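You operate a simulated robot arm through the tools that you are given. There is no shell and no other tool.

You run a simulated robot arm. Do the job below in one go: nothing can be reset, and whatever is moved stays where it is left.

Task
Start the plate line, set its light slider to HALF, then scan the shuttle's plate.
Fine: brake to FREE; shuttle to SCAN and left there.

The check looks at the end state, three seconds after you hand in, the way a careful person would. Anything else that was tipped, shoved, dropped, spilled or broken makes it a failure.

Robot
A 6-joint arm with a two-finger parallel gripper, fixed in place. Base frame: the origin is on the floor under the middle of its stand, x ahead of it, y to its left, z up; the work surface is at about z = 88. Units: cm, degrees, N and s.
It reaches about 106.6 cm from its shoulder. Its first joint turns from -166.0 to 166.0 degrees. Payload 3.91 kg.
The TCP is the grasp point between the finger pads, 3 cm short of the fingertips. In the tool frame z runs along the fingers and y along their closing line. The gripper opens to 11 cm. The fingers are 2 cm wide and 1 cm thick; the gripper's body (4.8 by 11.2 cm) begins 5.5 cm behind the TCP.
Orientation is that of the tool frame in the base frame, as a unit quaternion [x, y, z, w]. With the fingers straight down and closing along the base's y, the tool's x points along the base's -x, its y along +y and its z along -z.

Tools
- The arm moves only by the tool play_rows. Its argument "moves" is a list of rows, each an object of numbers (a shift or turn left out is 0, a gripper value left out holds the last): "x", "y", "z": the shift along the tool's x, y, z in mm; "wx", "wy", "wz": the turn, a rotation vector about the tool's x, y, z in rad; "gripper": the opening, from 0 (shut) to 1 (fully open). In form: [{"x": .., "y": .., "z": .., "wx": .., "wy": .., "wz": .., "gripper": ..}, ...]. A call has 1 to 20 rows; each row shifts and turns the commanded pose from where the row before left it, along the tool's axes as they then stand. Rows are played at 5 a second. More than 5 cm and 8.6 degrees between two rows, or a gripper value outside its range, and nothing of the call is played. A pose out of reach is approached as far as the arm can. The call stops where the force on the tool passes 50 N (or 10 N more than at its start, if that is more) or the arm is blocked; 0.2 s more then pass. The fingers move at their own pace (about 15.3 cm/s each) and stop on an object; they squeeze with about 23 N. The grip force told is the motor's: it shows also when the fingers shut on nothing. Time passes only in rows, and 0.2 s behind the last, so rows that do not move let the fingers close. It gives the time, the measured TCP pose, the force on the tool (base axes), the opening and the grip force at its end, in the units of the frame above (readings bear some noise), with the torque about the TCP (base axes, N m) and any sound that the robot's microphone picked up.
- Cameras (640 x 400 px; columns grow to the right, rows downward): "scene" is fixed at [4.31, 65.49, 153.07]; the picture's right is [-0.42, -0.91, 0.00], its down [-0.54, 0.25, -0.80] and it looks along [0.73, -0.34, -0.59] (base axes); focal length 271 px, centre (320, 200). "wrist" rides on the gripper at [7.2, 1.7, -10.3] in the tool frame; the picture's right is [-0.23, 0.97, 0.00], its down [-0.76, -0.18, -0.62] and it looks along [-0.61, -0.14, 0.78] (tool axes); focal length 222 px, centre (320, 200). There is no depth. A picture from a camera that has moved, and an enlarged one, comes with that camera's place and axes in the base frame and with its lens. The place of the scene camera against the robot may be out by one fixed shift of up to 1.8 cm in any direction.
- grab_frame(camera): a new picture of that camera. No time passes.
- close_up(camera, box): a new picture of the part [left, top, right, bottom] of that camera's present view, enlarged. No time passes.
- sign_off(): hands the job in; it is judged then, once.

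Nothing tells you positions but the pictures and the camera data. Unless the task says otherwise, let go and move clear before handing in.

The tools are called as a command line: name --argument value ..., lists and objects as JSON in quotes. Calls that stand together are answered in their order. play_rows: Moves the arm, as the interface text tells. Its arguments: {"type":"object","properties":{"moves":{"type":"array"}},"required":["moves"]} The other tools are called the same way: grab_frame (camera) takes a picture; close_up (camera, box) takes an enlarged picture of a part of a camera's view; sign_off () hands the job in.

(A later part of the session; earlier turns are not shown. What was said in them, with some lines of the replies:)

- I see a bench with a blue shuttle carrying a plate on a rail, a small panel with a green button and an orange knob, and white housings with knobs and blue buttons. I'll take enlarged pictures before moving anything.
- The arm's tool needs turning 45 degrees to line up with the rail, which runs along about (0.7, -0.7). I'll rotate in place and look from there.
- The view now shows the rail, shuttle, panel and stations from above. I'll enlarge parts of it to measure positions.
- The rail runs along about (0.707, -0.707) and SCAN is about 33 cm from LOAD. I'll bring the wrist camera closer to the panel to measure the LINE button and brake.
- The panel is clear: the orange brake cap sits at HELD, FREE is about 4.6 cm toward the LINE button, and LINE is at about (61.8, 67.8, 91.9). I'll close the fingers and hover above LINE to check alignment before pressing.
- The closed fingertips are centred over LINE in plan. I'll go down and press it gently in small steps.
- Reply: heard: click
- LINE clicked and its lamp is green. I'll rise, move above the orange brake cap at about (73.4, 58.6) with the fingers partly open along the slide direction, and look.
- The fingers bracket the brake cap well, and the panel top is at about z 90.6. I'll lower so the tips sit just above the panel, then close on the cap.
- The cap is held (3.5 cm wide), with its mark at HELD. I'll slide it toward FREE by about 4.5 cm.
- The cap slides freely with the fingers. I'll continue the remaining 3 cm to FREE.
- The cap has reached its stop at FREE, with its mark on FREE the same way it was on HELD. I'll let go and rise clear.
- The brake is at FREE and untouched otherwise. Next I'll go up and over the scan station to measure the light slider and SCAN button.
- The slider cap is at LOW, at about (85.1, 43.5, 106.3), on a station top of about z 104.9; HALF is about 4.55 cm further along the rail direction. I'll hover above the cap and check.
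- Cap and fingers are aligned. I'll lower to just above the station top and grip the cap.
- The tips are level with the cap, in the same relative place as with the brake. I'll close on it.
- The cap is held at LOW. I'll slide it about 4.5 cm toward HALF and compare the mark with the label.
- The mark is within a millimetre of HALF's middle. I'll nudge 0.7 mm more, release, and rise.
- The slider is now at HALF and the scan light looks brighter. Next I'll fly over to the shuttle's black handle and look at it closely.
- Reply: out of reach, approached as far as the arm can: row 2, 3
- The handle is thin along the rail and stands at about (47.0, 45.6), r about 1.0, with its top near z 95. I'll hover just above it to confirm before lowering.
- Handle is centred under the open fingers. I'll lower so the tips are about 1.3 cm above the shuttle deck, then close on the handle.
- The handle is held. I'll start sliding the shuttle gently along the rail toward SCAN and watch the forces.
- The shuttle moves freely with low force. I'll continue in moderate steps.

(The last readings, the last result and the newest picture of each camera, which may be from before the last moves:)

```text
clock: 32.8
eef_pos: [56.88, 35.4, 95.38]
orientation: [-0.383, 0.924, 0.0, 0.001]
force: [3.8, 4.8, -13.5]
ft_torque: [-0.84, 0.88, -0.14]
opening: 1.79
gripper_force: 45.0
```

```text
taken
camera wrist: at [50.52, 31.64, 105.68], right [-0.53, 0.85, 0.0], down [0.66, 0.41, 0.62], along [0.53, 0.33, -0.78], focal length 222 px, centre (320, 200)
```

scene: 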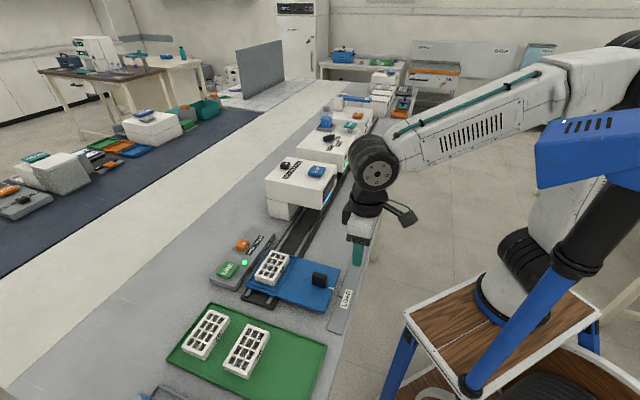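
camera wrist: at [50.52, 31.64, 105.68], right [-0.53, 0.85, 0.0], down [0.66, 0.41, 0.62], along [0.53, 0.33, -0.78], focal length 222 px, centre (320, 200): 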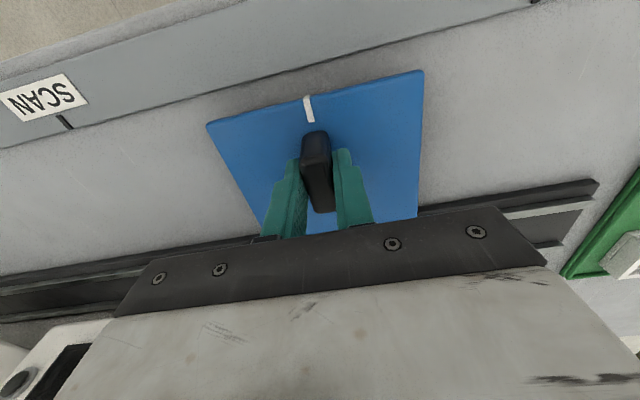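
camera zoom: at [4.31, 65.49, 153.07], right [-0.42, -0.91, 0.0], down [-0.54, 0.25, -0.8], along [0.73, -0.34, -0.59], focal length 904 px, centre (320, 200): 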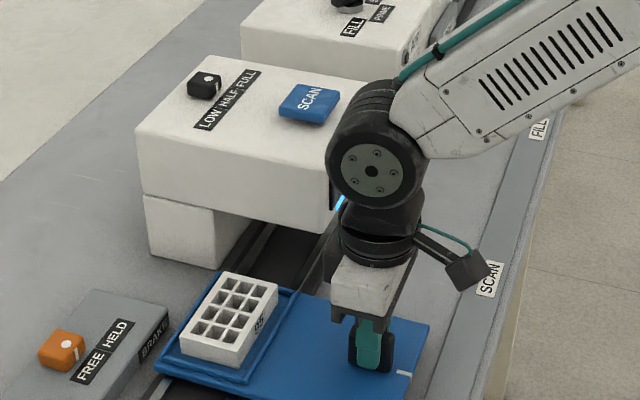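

Travel so far is about 14 cm with small side forces. I'll continue, easing the side and vertical loads slightly.

play_rows --moves '[{"x": -0.3, "y": -10, "z": 0.3}, {"y": -15}, {"y": -15}, {"y": -15}, {"y": -15}, {"y": -15}, {"y": -15}, {"y": -10}, {"y": -5}, {}]'

close_up --camera "scene" --box '[260, 120, 420, 240]'

grab_frame --camera "wrist"

```text
clock: 35.0
eef_pos: [65.02, 27.37, 95.36]
orientation: [-0.383, 0.924, 0.0, 0.0]
force: [-2.9, -4.1, -1.3]
ft_torque: [-0.38, 0.17, -0.12]
opening: 1.8
gripper_force: 44.4
```

```text
3.33 times, centred on (340, 180) of scene
camera zoom: at [4.31, 65.49, 153.07], right [-0.42, -0.91, 0.0], down [-0.54, 0.25, -0.8], along [0.73, -0.34, -0.59], focal length 904 px, centre (253, 267)
```

zoom: 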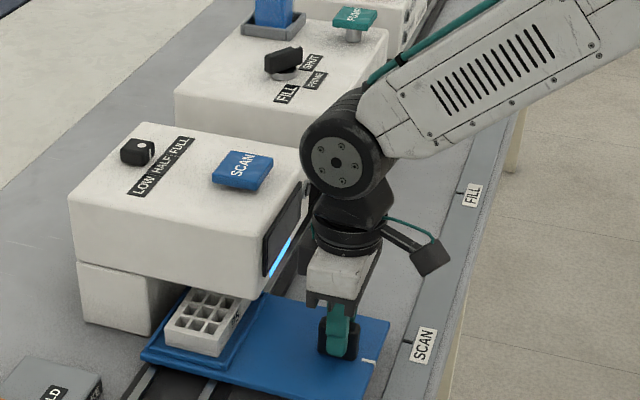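

```text
taken
camera wrist: at [58.68, 23.47, 105.68], right [-0.53, 0.85, 0.0], down [0.66, 0.41, 0.62], along [0.53, 0.33, -0.78], focal length 222 px, centre (320, 200)
```

wrist: 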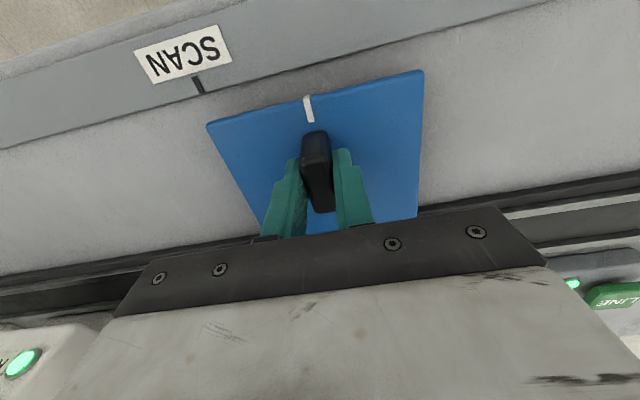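

The shuttle mark is about 7.6 cm short of the SCAN tick. I'll advance 6 cm, then fine-tune against the tick.

play_rows --moves '[{"x": 0.15, "y": -10}, {"y": -13}, {"y": -13}, {"y": -12}, {"y": -8}, {"y": -4}, {}]'

close_up --camera "wrist" --box '[200, 40, 440, 220]'

close_up --camera "scene" --box '[260, 120, 420, 240]'

```text
clock: 36.6
eef_pos: [69.37, 23.15, 95.28]
orientation: [-0.382, 0.924, 0.0, 0.001]
force: [-4.8, -8.1, -2.8]
ft_torque: [0.04, -0.28, -0.05]
opening: 1.78
gripper_force: 45.4
```

```text
2.22 times, centred on (320, 130) of wrist
camera zoom: at [62.96, 19.18, 105.68], right [-0.53, 0.85, 0.0], down [0.66, 0.41, 0.62], along [0.53, 0.33, -0.78], focal length 494 px, centre (320, 356)
```

zoom: 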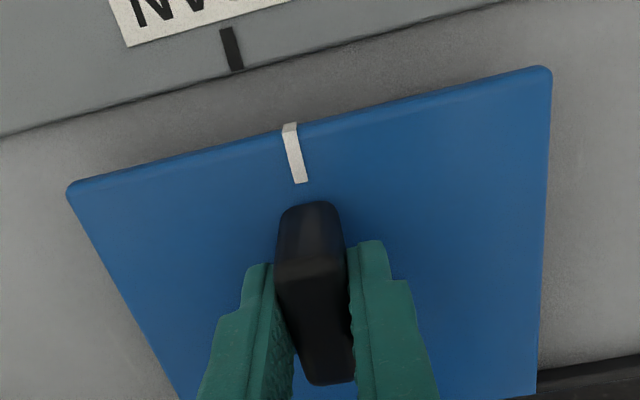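

```text
3.33 times, centred on (340, 180) of scene
camera zoom: at [4.31, 65.49, 153.07], right [-0.42, -0.91, 0.0], down [-0.54, 0.25, -0.8], along [0.73, -0.34, -0.59], focal length 904 px, centre (253, 267)
```

zoom: 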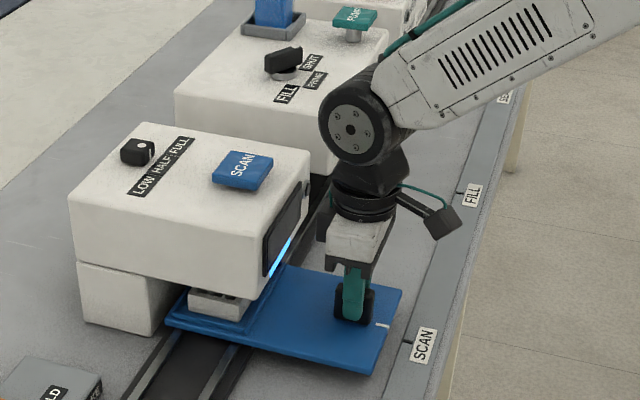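

The mark is about 1.4 cm short of the tick. I'll creep 1.35 cm and compare with the picture taken at LOAD.

play_rows --moves '[{"x": 0.3, "y": -5}, {"y": -5}, {"y": -3.5}, {}, {}]'

close_up --camera "wrist" --box '[200, 40, 440, 220]'

close_up --camera "wrist" --box '[270, 30, 370, 130]'

```text
clock: 37.8
eef_pos: [70.29, 22.27, 95.41]
orientation: [-0.382, 0.924, 0.0, 0.001]
force: [-2.1, -3.5, 0.3]
ft_torque: [-0.51, 0.69, -0.21]
opening: 1.8
gripper_force: 44.9
```

```text
2.22 times, centred on (320, 130) of wrist
camera zoom: at [63.85, 18.28, 105.68], right [-0.53, 0.85, 0.0], down [0.66, 0.41, 0.62], along [0.53, 0.33, -0.78], focal length 494 px, centre (320, 356)
```

zoom: 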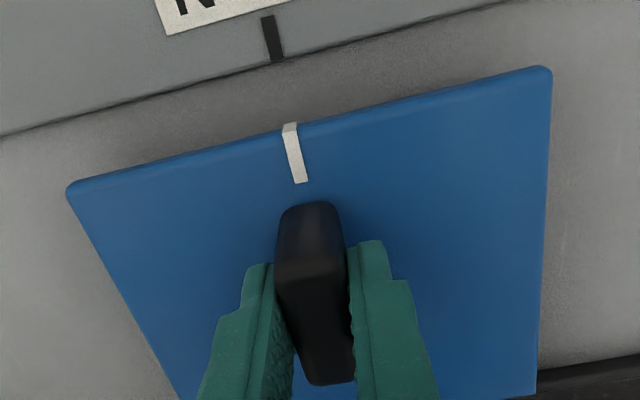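

```text
4.00 times, centred on (320, 80) of wrist
camera zoom: at [63.85, 18.28, 105.68], right [-0.53, 0.85, 0.0], down [0.66, 0.41, 0.62], along [0.53, 0.33, -0.78], focal length 888 px, centre (320, 680)
```

zoom: 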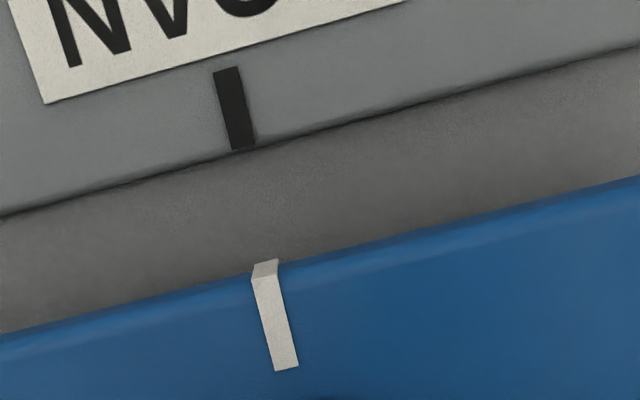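

About 1.2 mm short still. One small creep and then check again.

play_rows --moves '[{"x": 0.1, "y": -1.2}, {}, {}]'

close_up --camera "wrist" --box '[270, 30, 370, 130]'

close_up --camera "wrist" --box '[200, 40, 440, 220]'

```text
clock: 38.6
eef_pos: [70.37, 22.24, 95.28]
orientation: [-0.383, 0.924, 0.0, 0.0]
force: [-0.2, 1.5, 0.3]
ft_torque: [-0.42, 0.51, -0.26]
opening: 1.8
gripper_force: 45.4
```

```text
4.00 times, centred on (320, 80) of wrist
camera zoom: at [63.93, 18.2, 105.68], right [-0.53, 0.85, 0.0], down [0.66, 0.41, 0.62], along [0.53, 0.33, -0.78], focal length 888 px, centre (320, 680)
```

zoom: 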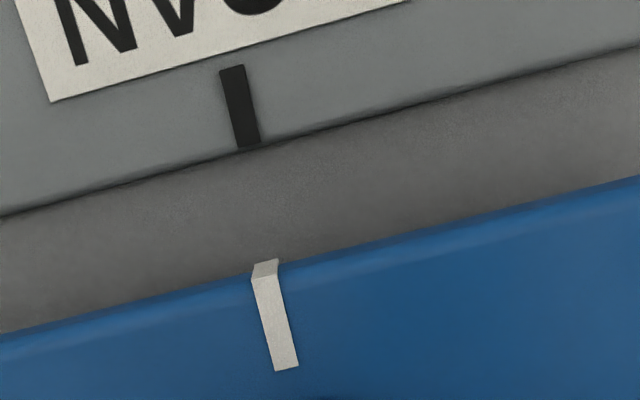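

```text
2.22 times, centred on (320, 130) of wrist
camera zoom: at [63.93, 18.2, 105.68], right [-0.53, 0.85, 0.0], down [0.66, 0.41, 0.62], along [0.53, 0.33, -0.78], focal length 494 px, centre (320, 356)
```

zoom: 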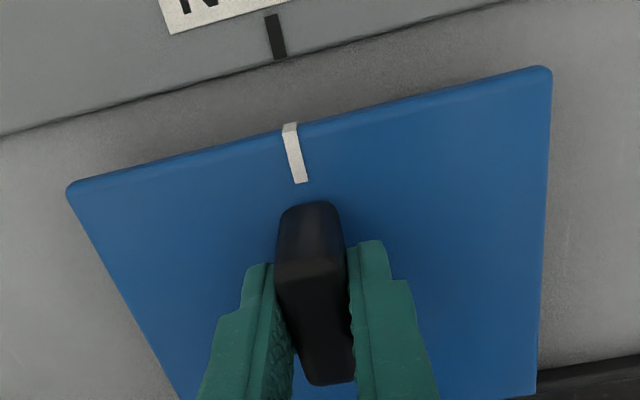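

The mark now lines up with the SCAN tick just as it did at LOAD. I'll release the handle gently and check it stays put before rising.

play_rows --moves '[{"gripper": 0.25}, {"gripper": 0.4}, {"gripper": 0.5}, {}, {}]'

close_up --camera "wrist" --box '[200, 40, 440, 220]'

```text
clock: 39.8
eef_pos: [70.23, 22.09, 95.32]
orientation: [-0.383, 0.924, 0.0, 0.001]
force: [0.2, -0.4, -0.3]
ft_torque: [-0.04, -0.03, -0.02]
opening: 5.49
gripper_force: 0.0
```

```text
2.22 times, centred on (320, 130) of wrist
camera zoom: at [63.92, 18.18, 105.67], right [-0.53, 0.85, 0.0], down [0.66, 0.41, 0.62], along [0.53, 0.33, -0.78], focal length 494 px, centre (320, 356)
```

zoom: 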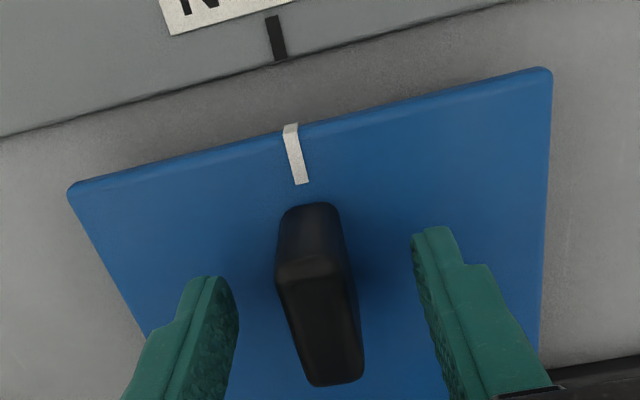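

Shuttle and mark stayed put. Now I'll rise straight up, move over the station with fingers shut, and hover above SCAN.

play_rows --moves '[{"z": -20}, {"z": -30}, {"z": -45}, {"z": -45}, {"z": -45}, {"z": -45}, {"z": -30, "gripper": 0}, {"x": -33, "y": 0.3}, {"x": -33, "y": 0.3}, {"x": -33, "y": 0.3}, {"x": -33}, {"z": 30}, {"z": 30}, {}]'

grab_frame --camera "wrist"

grab_frame --camera "scene"

close_up --camera "scene" --box '[240, 100, 400, 220]'

```text
clock: 42.8
eef_pos: [79.6, 31.76, 115.32]
orientation: [-0.383, 0.924, 0.0, 0.001]
force: [0.1, -0.4, 0.5]
ft_torque: [0.01, 0.03, 0.0]
opening: 0.02
gripper_force: 22.6
```

```text
taken
camera wrist: at [73.13, 27.72, 125.69], right [-0.53, 0.85, 0.0], down [0.66, 0.41, 0.62], along [0.53, 0.33, -0.78], focal length 222 px, centre (320, 200)
```

wrist: 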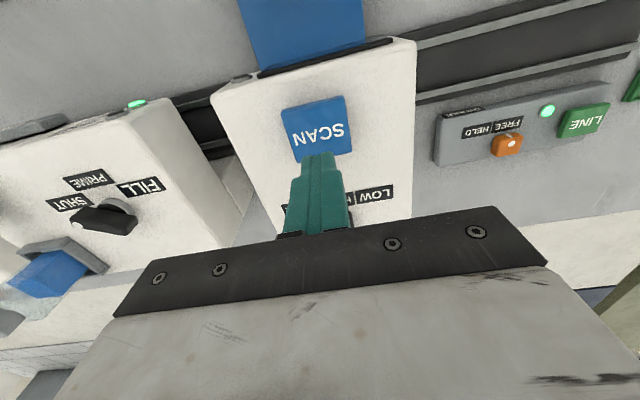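

```text
taken
```

scene: 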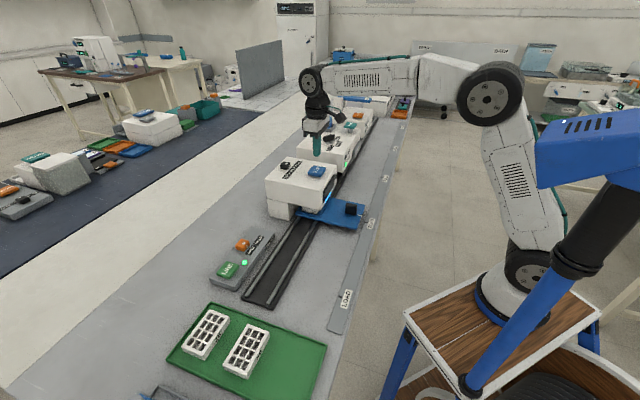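

```text
3.33 times, centred on (320, 160) of scene
camera zoom: at [4.31, 65.49, 153.07], right [-0.42, -0.91, 0.0], down [-0.54, 0.25, -0.8], along [0.73, -0.34, -0.59], focal length 904 px, centre (320, 333)
```

zoom: 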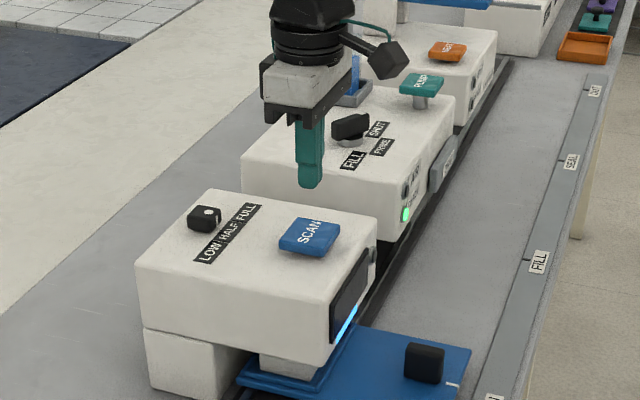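

Fingertips are centred over SCAN; slider is at HALF, shuttle at SCAN, lamp on. I'll press SCAN gently.

play_rows --moves '[{"z": 20}, {"z": 20}, {"z": 9}, {"z": 2}, {"z": 2}, {"z": 2}, {"z": 2}]'

grab_frame --camera "wrist"

close_up --camera "scene" --box '[240, 100, 400, 220]'

```text
clock: 44.4
eef_pos: [79.59, 31.56, 109.77]
orientation: [-0.383, 0.924, 0.001, 0.0]
force: [0.9, 0.6, 2.2]
ft_torque: [-0.02, -0.04, 0.02]
opening: 0.01
gripper_force: 22.6
```

```text
taken
camera wrist: at [73.18, 27.62, 120.05], right [-0.53, 0.85, 0.0], down [0.66, 0.41, 0.62], along [0.53, 0.33, -0.78], focal length 222 px, centre (320, 200)
```

wrist: 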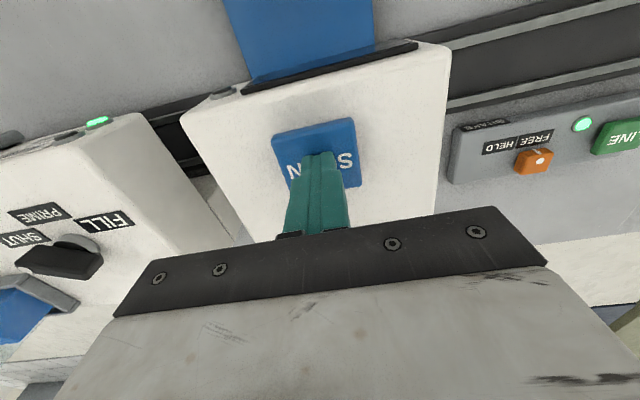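

```text
3.33 times, centred on (320, 160) of scene
camera zoom: at [4.31, 65.49, 153.07], right [-0.42, -0.91, 0.0], down [-0.54, 0.25, -0.8], along [0.73, -0.34, -0.59], focal length 904 px, centre (320, 333)
```

zoom: 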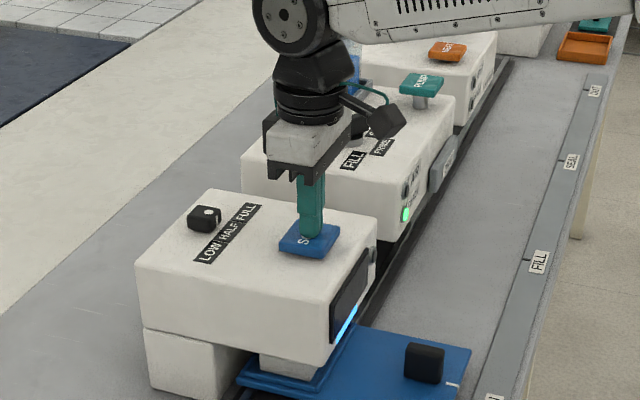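

Just touching SCAN (about 2 N) with no click yet. I'll press a little further.

play_rows --moves '[{"z": 1.5}, {"z": 1.5}]'

close_up --camera "scene" --box '[240, 100, 400, 220]'

```text
clock: 45.0
eef_pos: [79.44, 31.66, 109.44]
orientation: [-0.383, 0.924, 0.001, 0.0]
force: [1.2, 0.4, 4.4]
ft_torque: [0.0, -0.02, 0.0]
opening: 0.0
gripper_force: 22.9
heard: click
```

```text
3.33 times, centred on (320, 160) of scene
camera zoom: at [4.31, 65.49, 153.07], right [-0.42, -0.91, 0.0], down [-0.54, 0.25, -0.8], along [0.73, -0.34, -0.59], focal length 904 px, centre (320, 333)
```

zoom: 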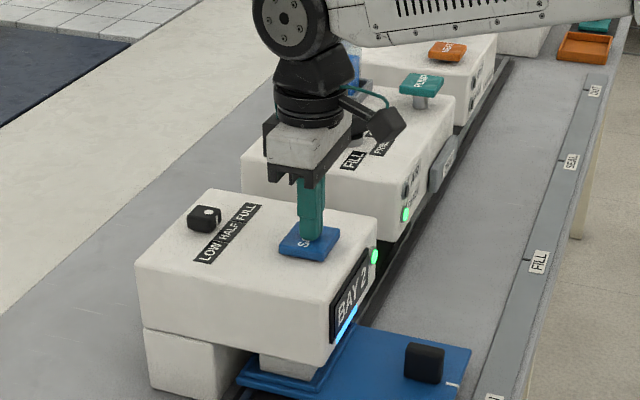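

SCAN clicked, the station's lamp is green and its screen shows "BAY 2". I'll rise clear and check everything before handing in.

play_rows --moves '[{"z": -20}, {"z": -40}, {"z": -40}, {"z": -40}, {"x": 40, "y": 5}, {"x": 40, "y": 5}, {"x": 40}, {"x": 40}, {"x": 40}, {}, {}]'

grab_frame --camera "scene"

close_up --camera "scene" --box '[240, 100, 400, 240]'

grab_frame --camera "wrist"

close_up --camera "wrist" --box '[200, 20, 440, 200]'

```text
clock: 47.4
eef_pos: [64.81, 18.06, 123.37]
orientation: [-0.383, 0.924, 0.0, 0.001]
force: [0.4, -0.4, 0.2]
ft_torque: [0.04, -0.01, 0.01]
opening: 0.0
gripper_force: 22.9
```

```text
taken
```

scene: 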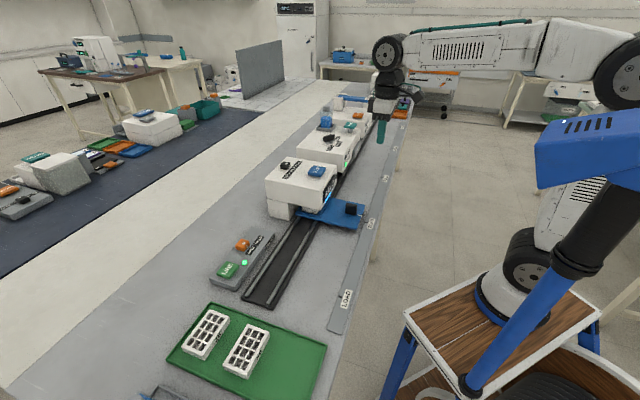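

```text
2.86 times, centred on (320, 170) of scene
camera zoom: at [4.31, 65.49, 153.07], right [-0.42, -0.91, 0.0], down [-0.54, 0.25, -0.8], along [0.73, -0.34, -0.59], focal length 775 px, centre (320, 286)
```

zoom: 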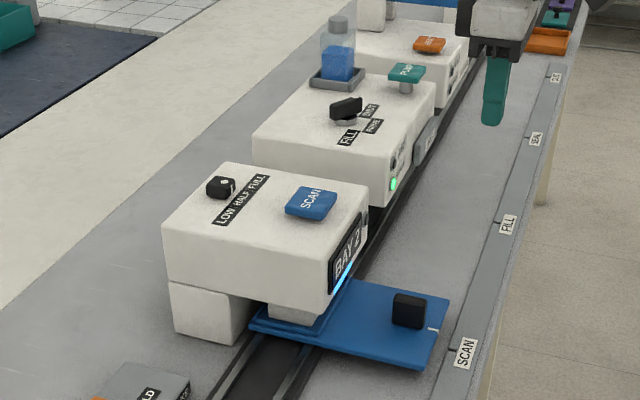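

```text
taken
camera wrist: at [58.4, 14.09, 133.71], right [-0.53, 0.85, 0.0], down [0.66, 0.41, 0.62], along [0.53, 0.33, -0.78], focal length 222 px, centre (320, 200)
```

wrist: 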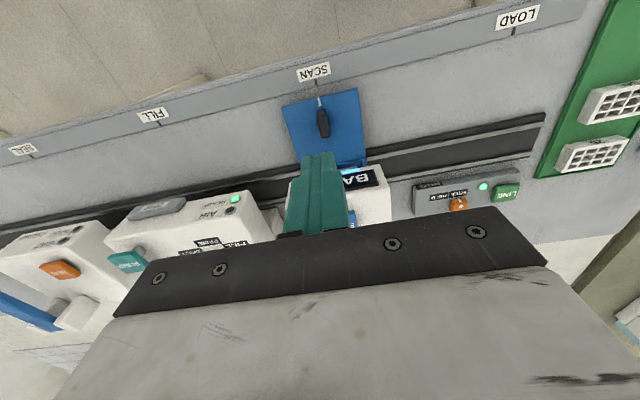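

```text
2.22 times, centred on (320, 110) of wrist
camera zoom: at [58.4, 14.09, 133.71], right [-0.53, 0.85, 0.0], down [0.66, 0.41, 0.62], along [0.53, 0.33, -0.78], focal length 494 px, centre (320, 400)
```

zoom: 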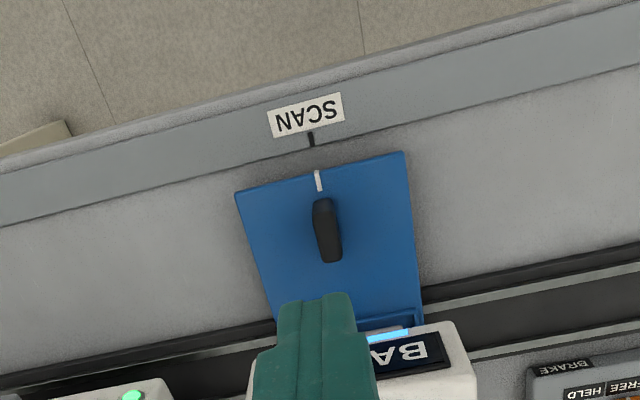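

The screen still reads BAY 2 but I want to see the station's lamp and the controls again closely.

close_up --camera "scene" --box '[300, 140, 380, 240]'

close_up --camera "scene" --box '[200, 220, 300, 290]'

close_up --camera "scene" --box '[260, 140, 340, 200]'

```text
4.00 times, centred on (340, 190) of scene
camera zoom: at [4.31, 65.49, 153.07], right [-0.42, -0.91, 0.0], down [-0.54, 0.25, -0.8], along [0.73, -0.34, -0.59], focal length 1085 px, centre (240, 240)
```

zoom: 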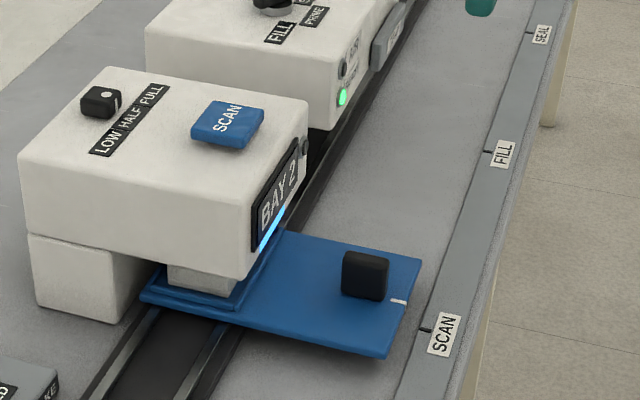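

```text
5.71 times, centred on (250, 255) of scene
camera zoom: at [4.31, 65.49, 153.07], right [-0.42, -0.91, 0.0], down [-0.54, 0.25, -0.8], along [0.73, -0.34, -0.59], focal length 1550 px, centre (720, -114)
```

zoom: 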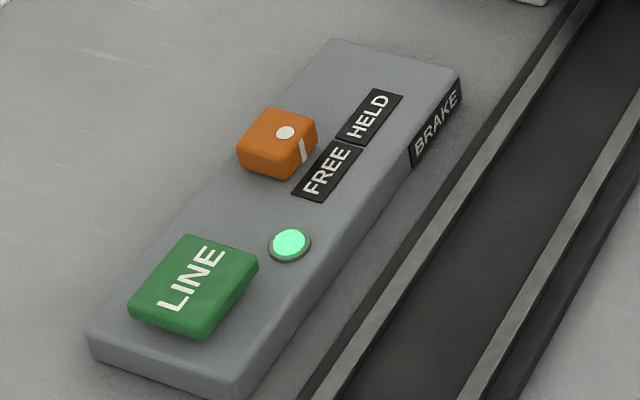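

```text
6.67 times, centred on (300, 170) of scene
camera zoom: at [4.31, 65.49, 153.07], right [-0.42, -0.91, 0.0], down [-0.54, 0.25, -0.8], along [0.73, -0.34, -0.59], focal length 1808 px, centre (453, 400)
```

zoom: 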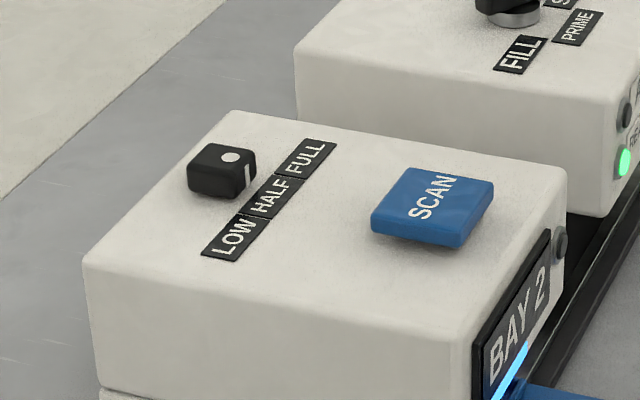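

The scan result stays on the screen, the brake is at FREE, the slider at HALF and the shuttle at the SCAN tick. I'll wait a moment to make sure nothing drifts.

play_rows --moves '[{}, {}, {}, {}, {}, {}, {}, {}, {}, {}, {}, {}, {}, {}, {}]'

close_up --camera "scene" --box '[240, 130, 390, 240]'

close_up --camera "wrist" --box '[260, 40, 380, 150]'

```text
clock: 50.6
eef_pos: [64.76, 18.05, 123.37]
orientation: [-0.383, 0.924, 0.0, 0.001]
force: [-0.3, -0.3, 0.7]
ft_torque: [0.0, 0.0, 0.03]
opening: 0.0
gripper_force: 23.3
```

```text
3.64 times, centred on (315, 185) of scene
camera zoom: at [4.31, 65.49, 153.07], right [-0.42, -0.91, 0.0], down [-0.54, 0.25, -0.8], along [0.73, -0.34, -0.59], focal length 986 px, centre (338, 254)
```

zoom: 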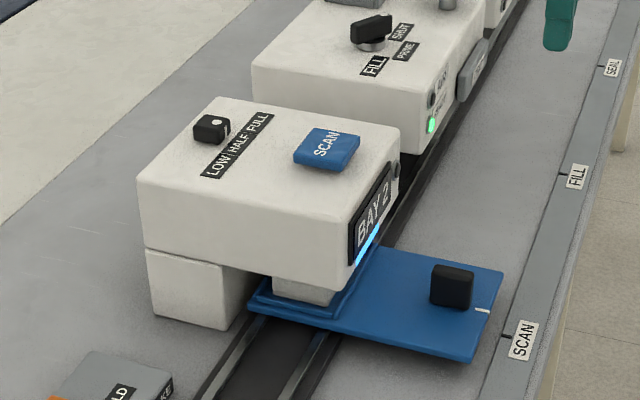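

```text
3.64 times, centred on (320, 95) of wrist
camera zoom: at [58.42, 14.1, 133.72], right [-0.53, 0.85, 0.0], down [0.66, 0.41, 0.62], along [0.53, 0.33, -0.78], focal length 808 px, centre (320, 582)
```

zoom: 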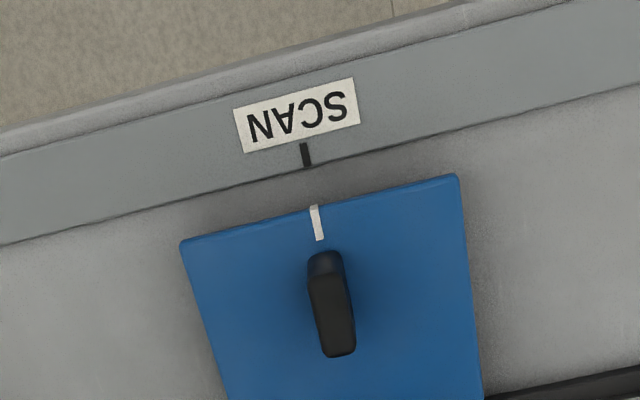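

Everything is stable: the line is on, the brake is at FREE, the slider is at HALF, the shuttle is at SCAN and the scan result shows BAY 2. The arm is clear, so I'm handing in.

sign_off

```text
The job is handed in.
```

The plate line is running, the light slider is at HALF, and the shuttle's plate has been scanned. I've handed the job in; no verdict has come back yet.

- **Line:** I pressed LINE once. It clicked, and its lamp has stayed green since.
- **Brake:** it is at FREE, against its stop.
- **Light slider:** its mark points to the middle of HALF.
- **Shuttle:** it is at SCAN and left there, with its mark lined up with the SCAN tick.
- **Scan:** I pressed SCAN once. It clicked and the station's lamp flashed green. The screen reads "BAY 2", and it still did when I checked about three seconds later.

I let go of everything and moved the arm clear. I saw nothing else moved, tipped or spilled in the final pictures.
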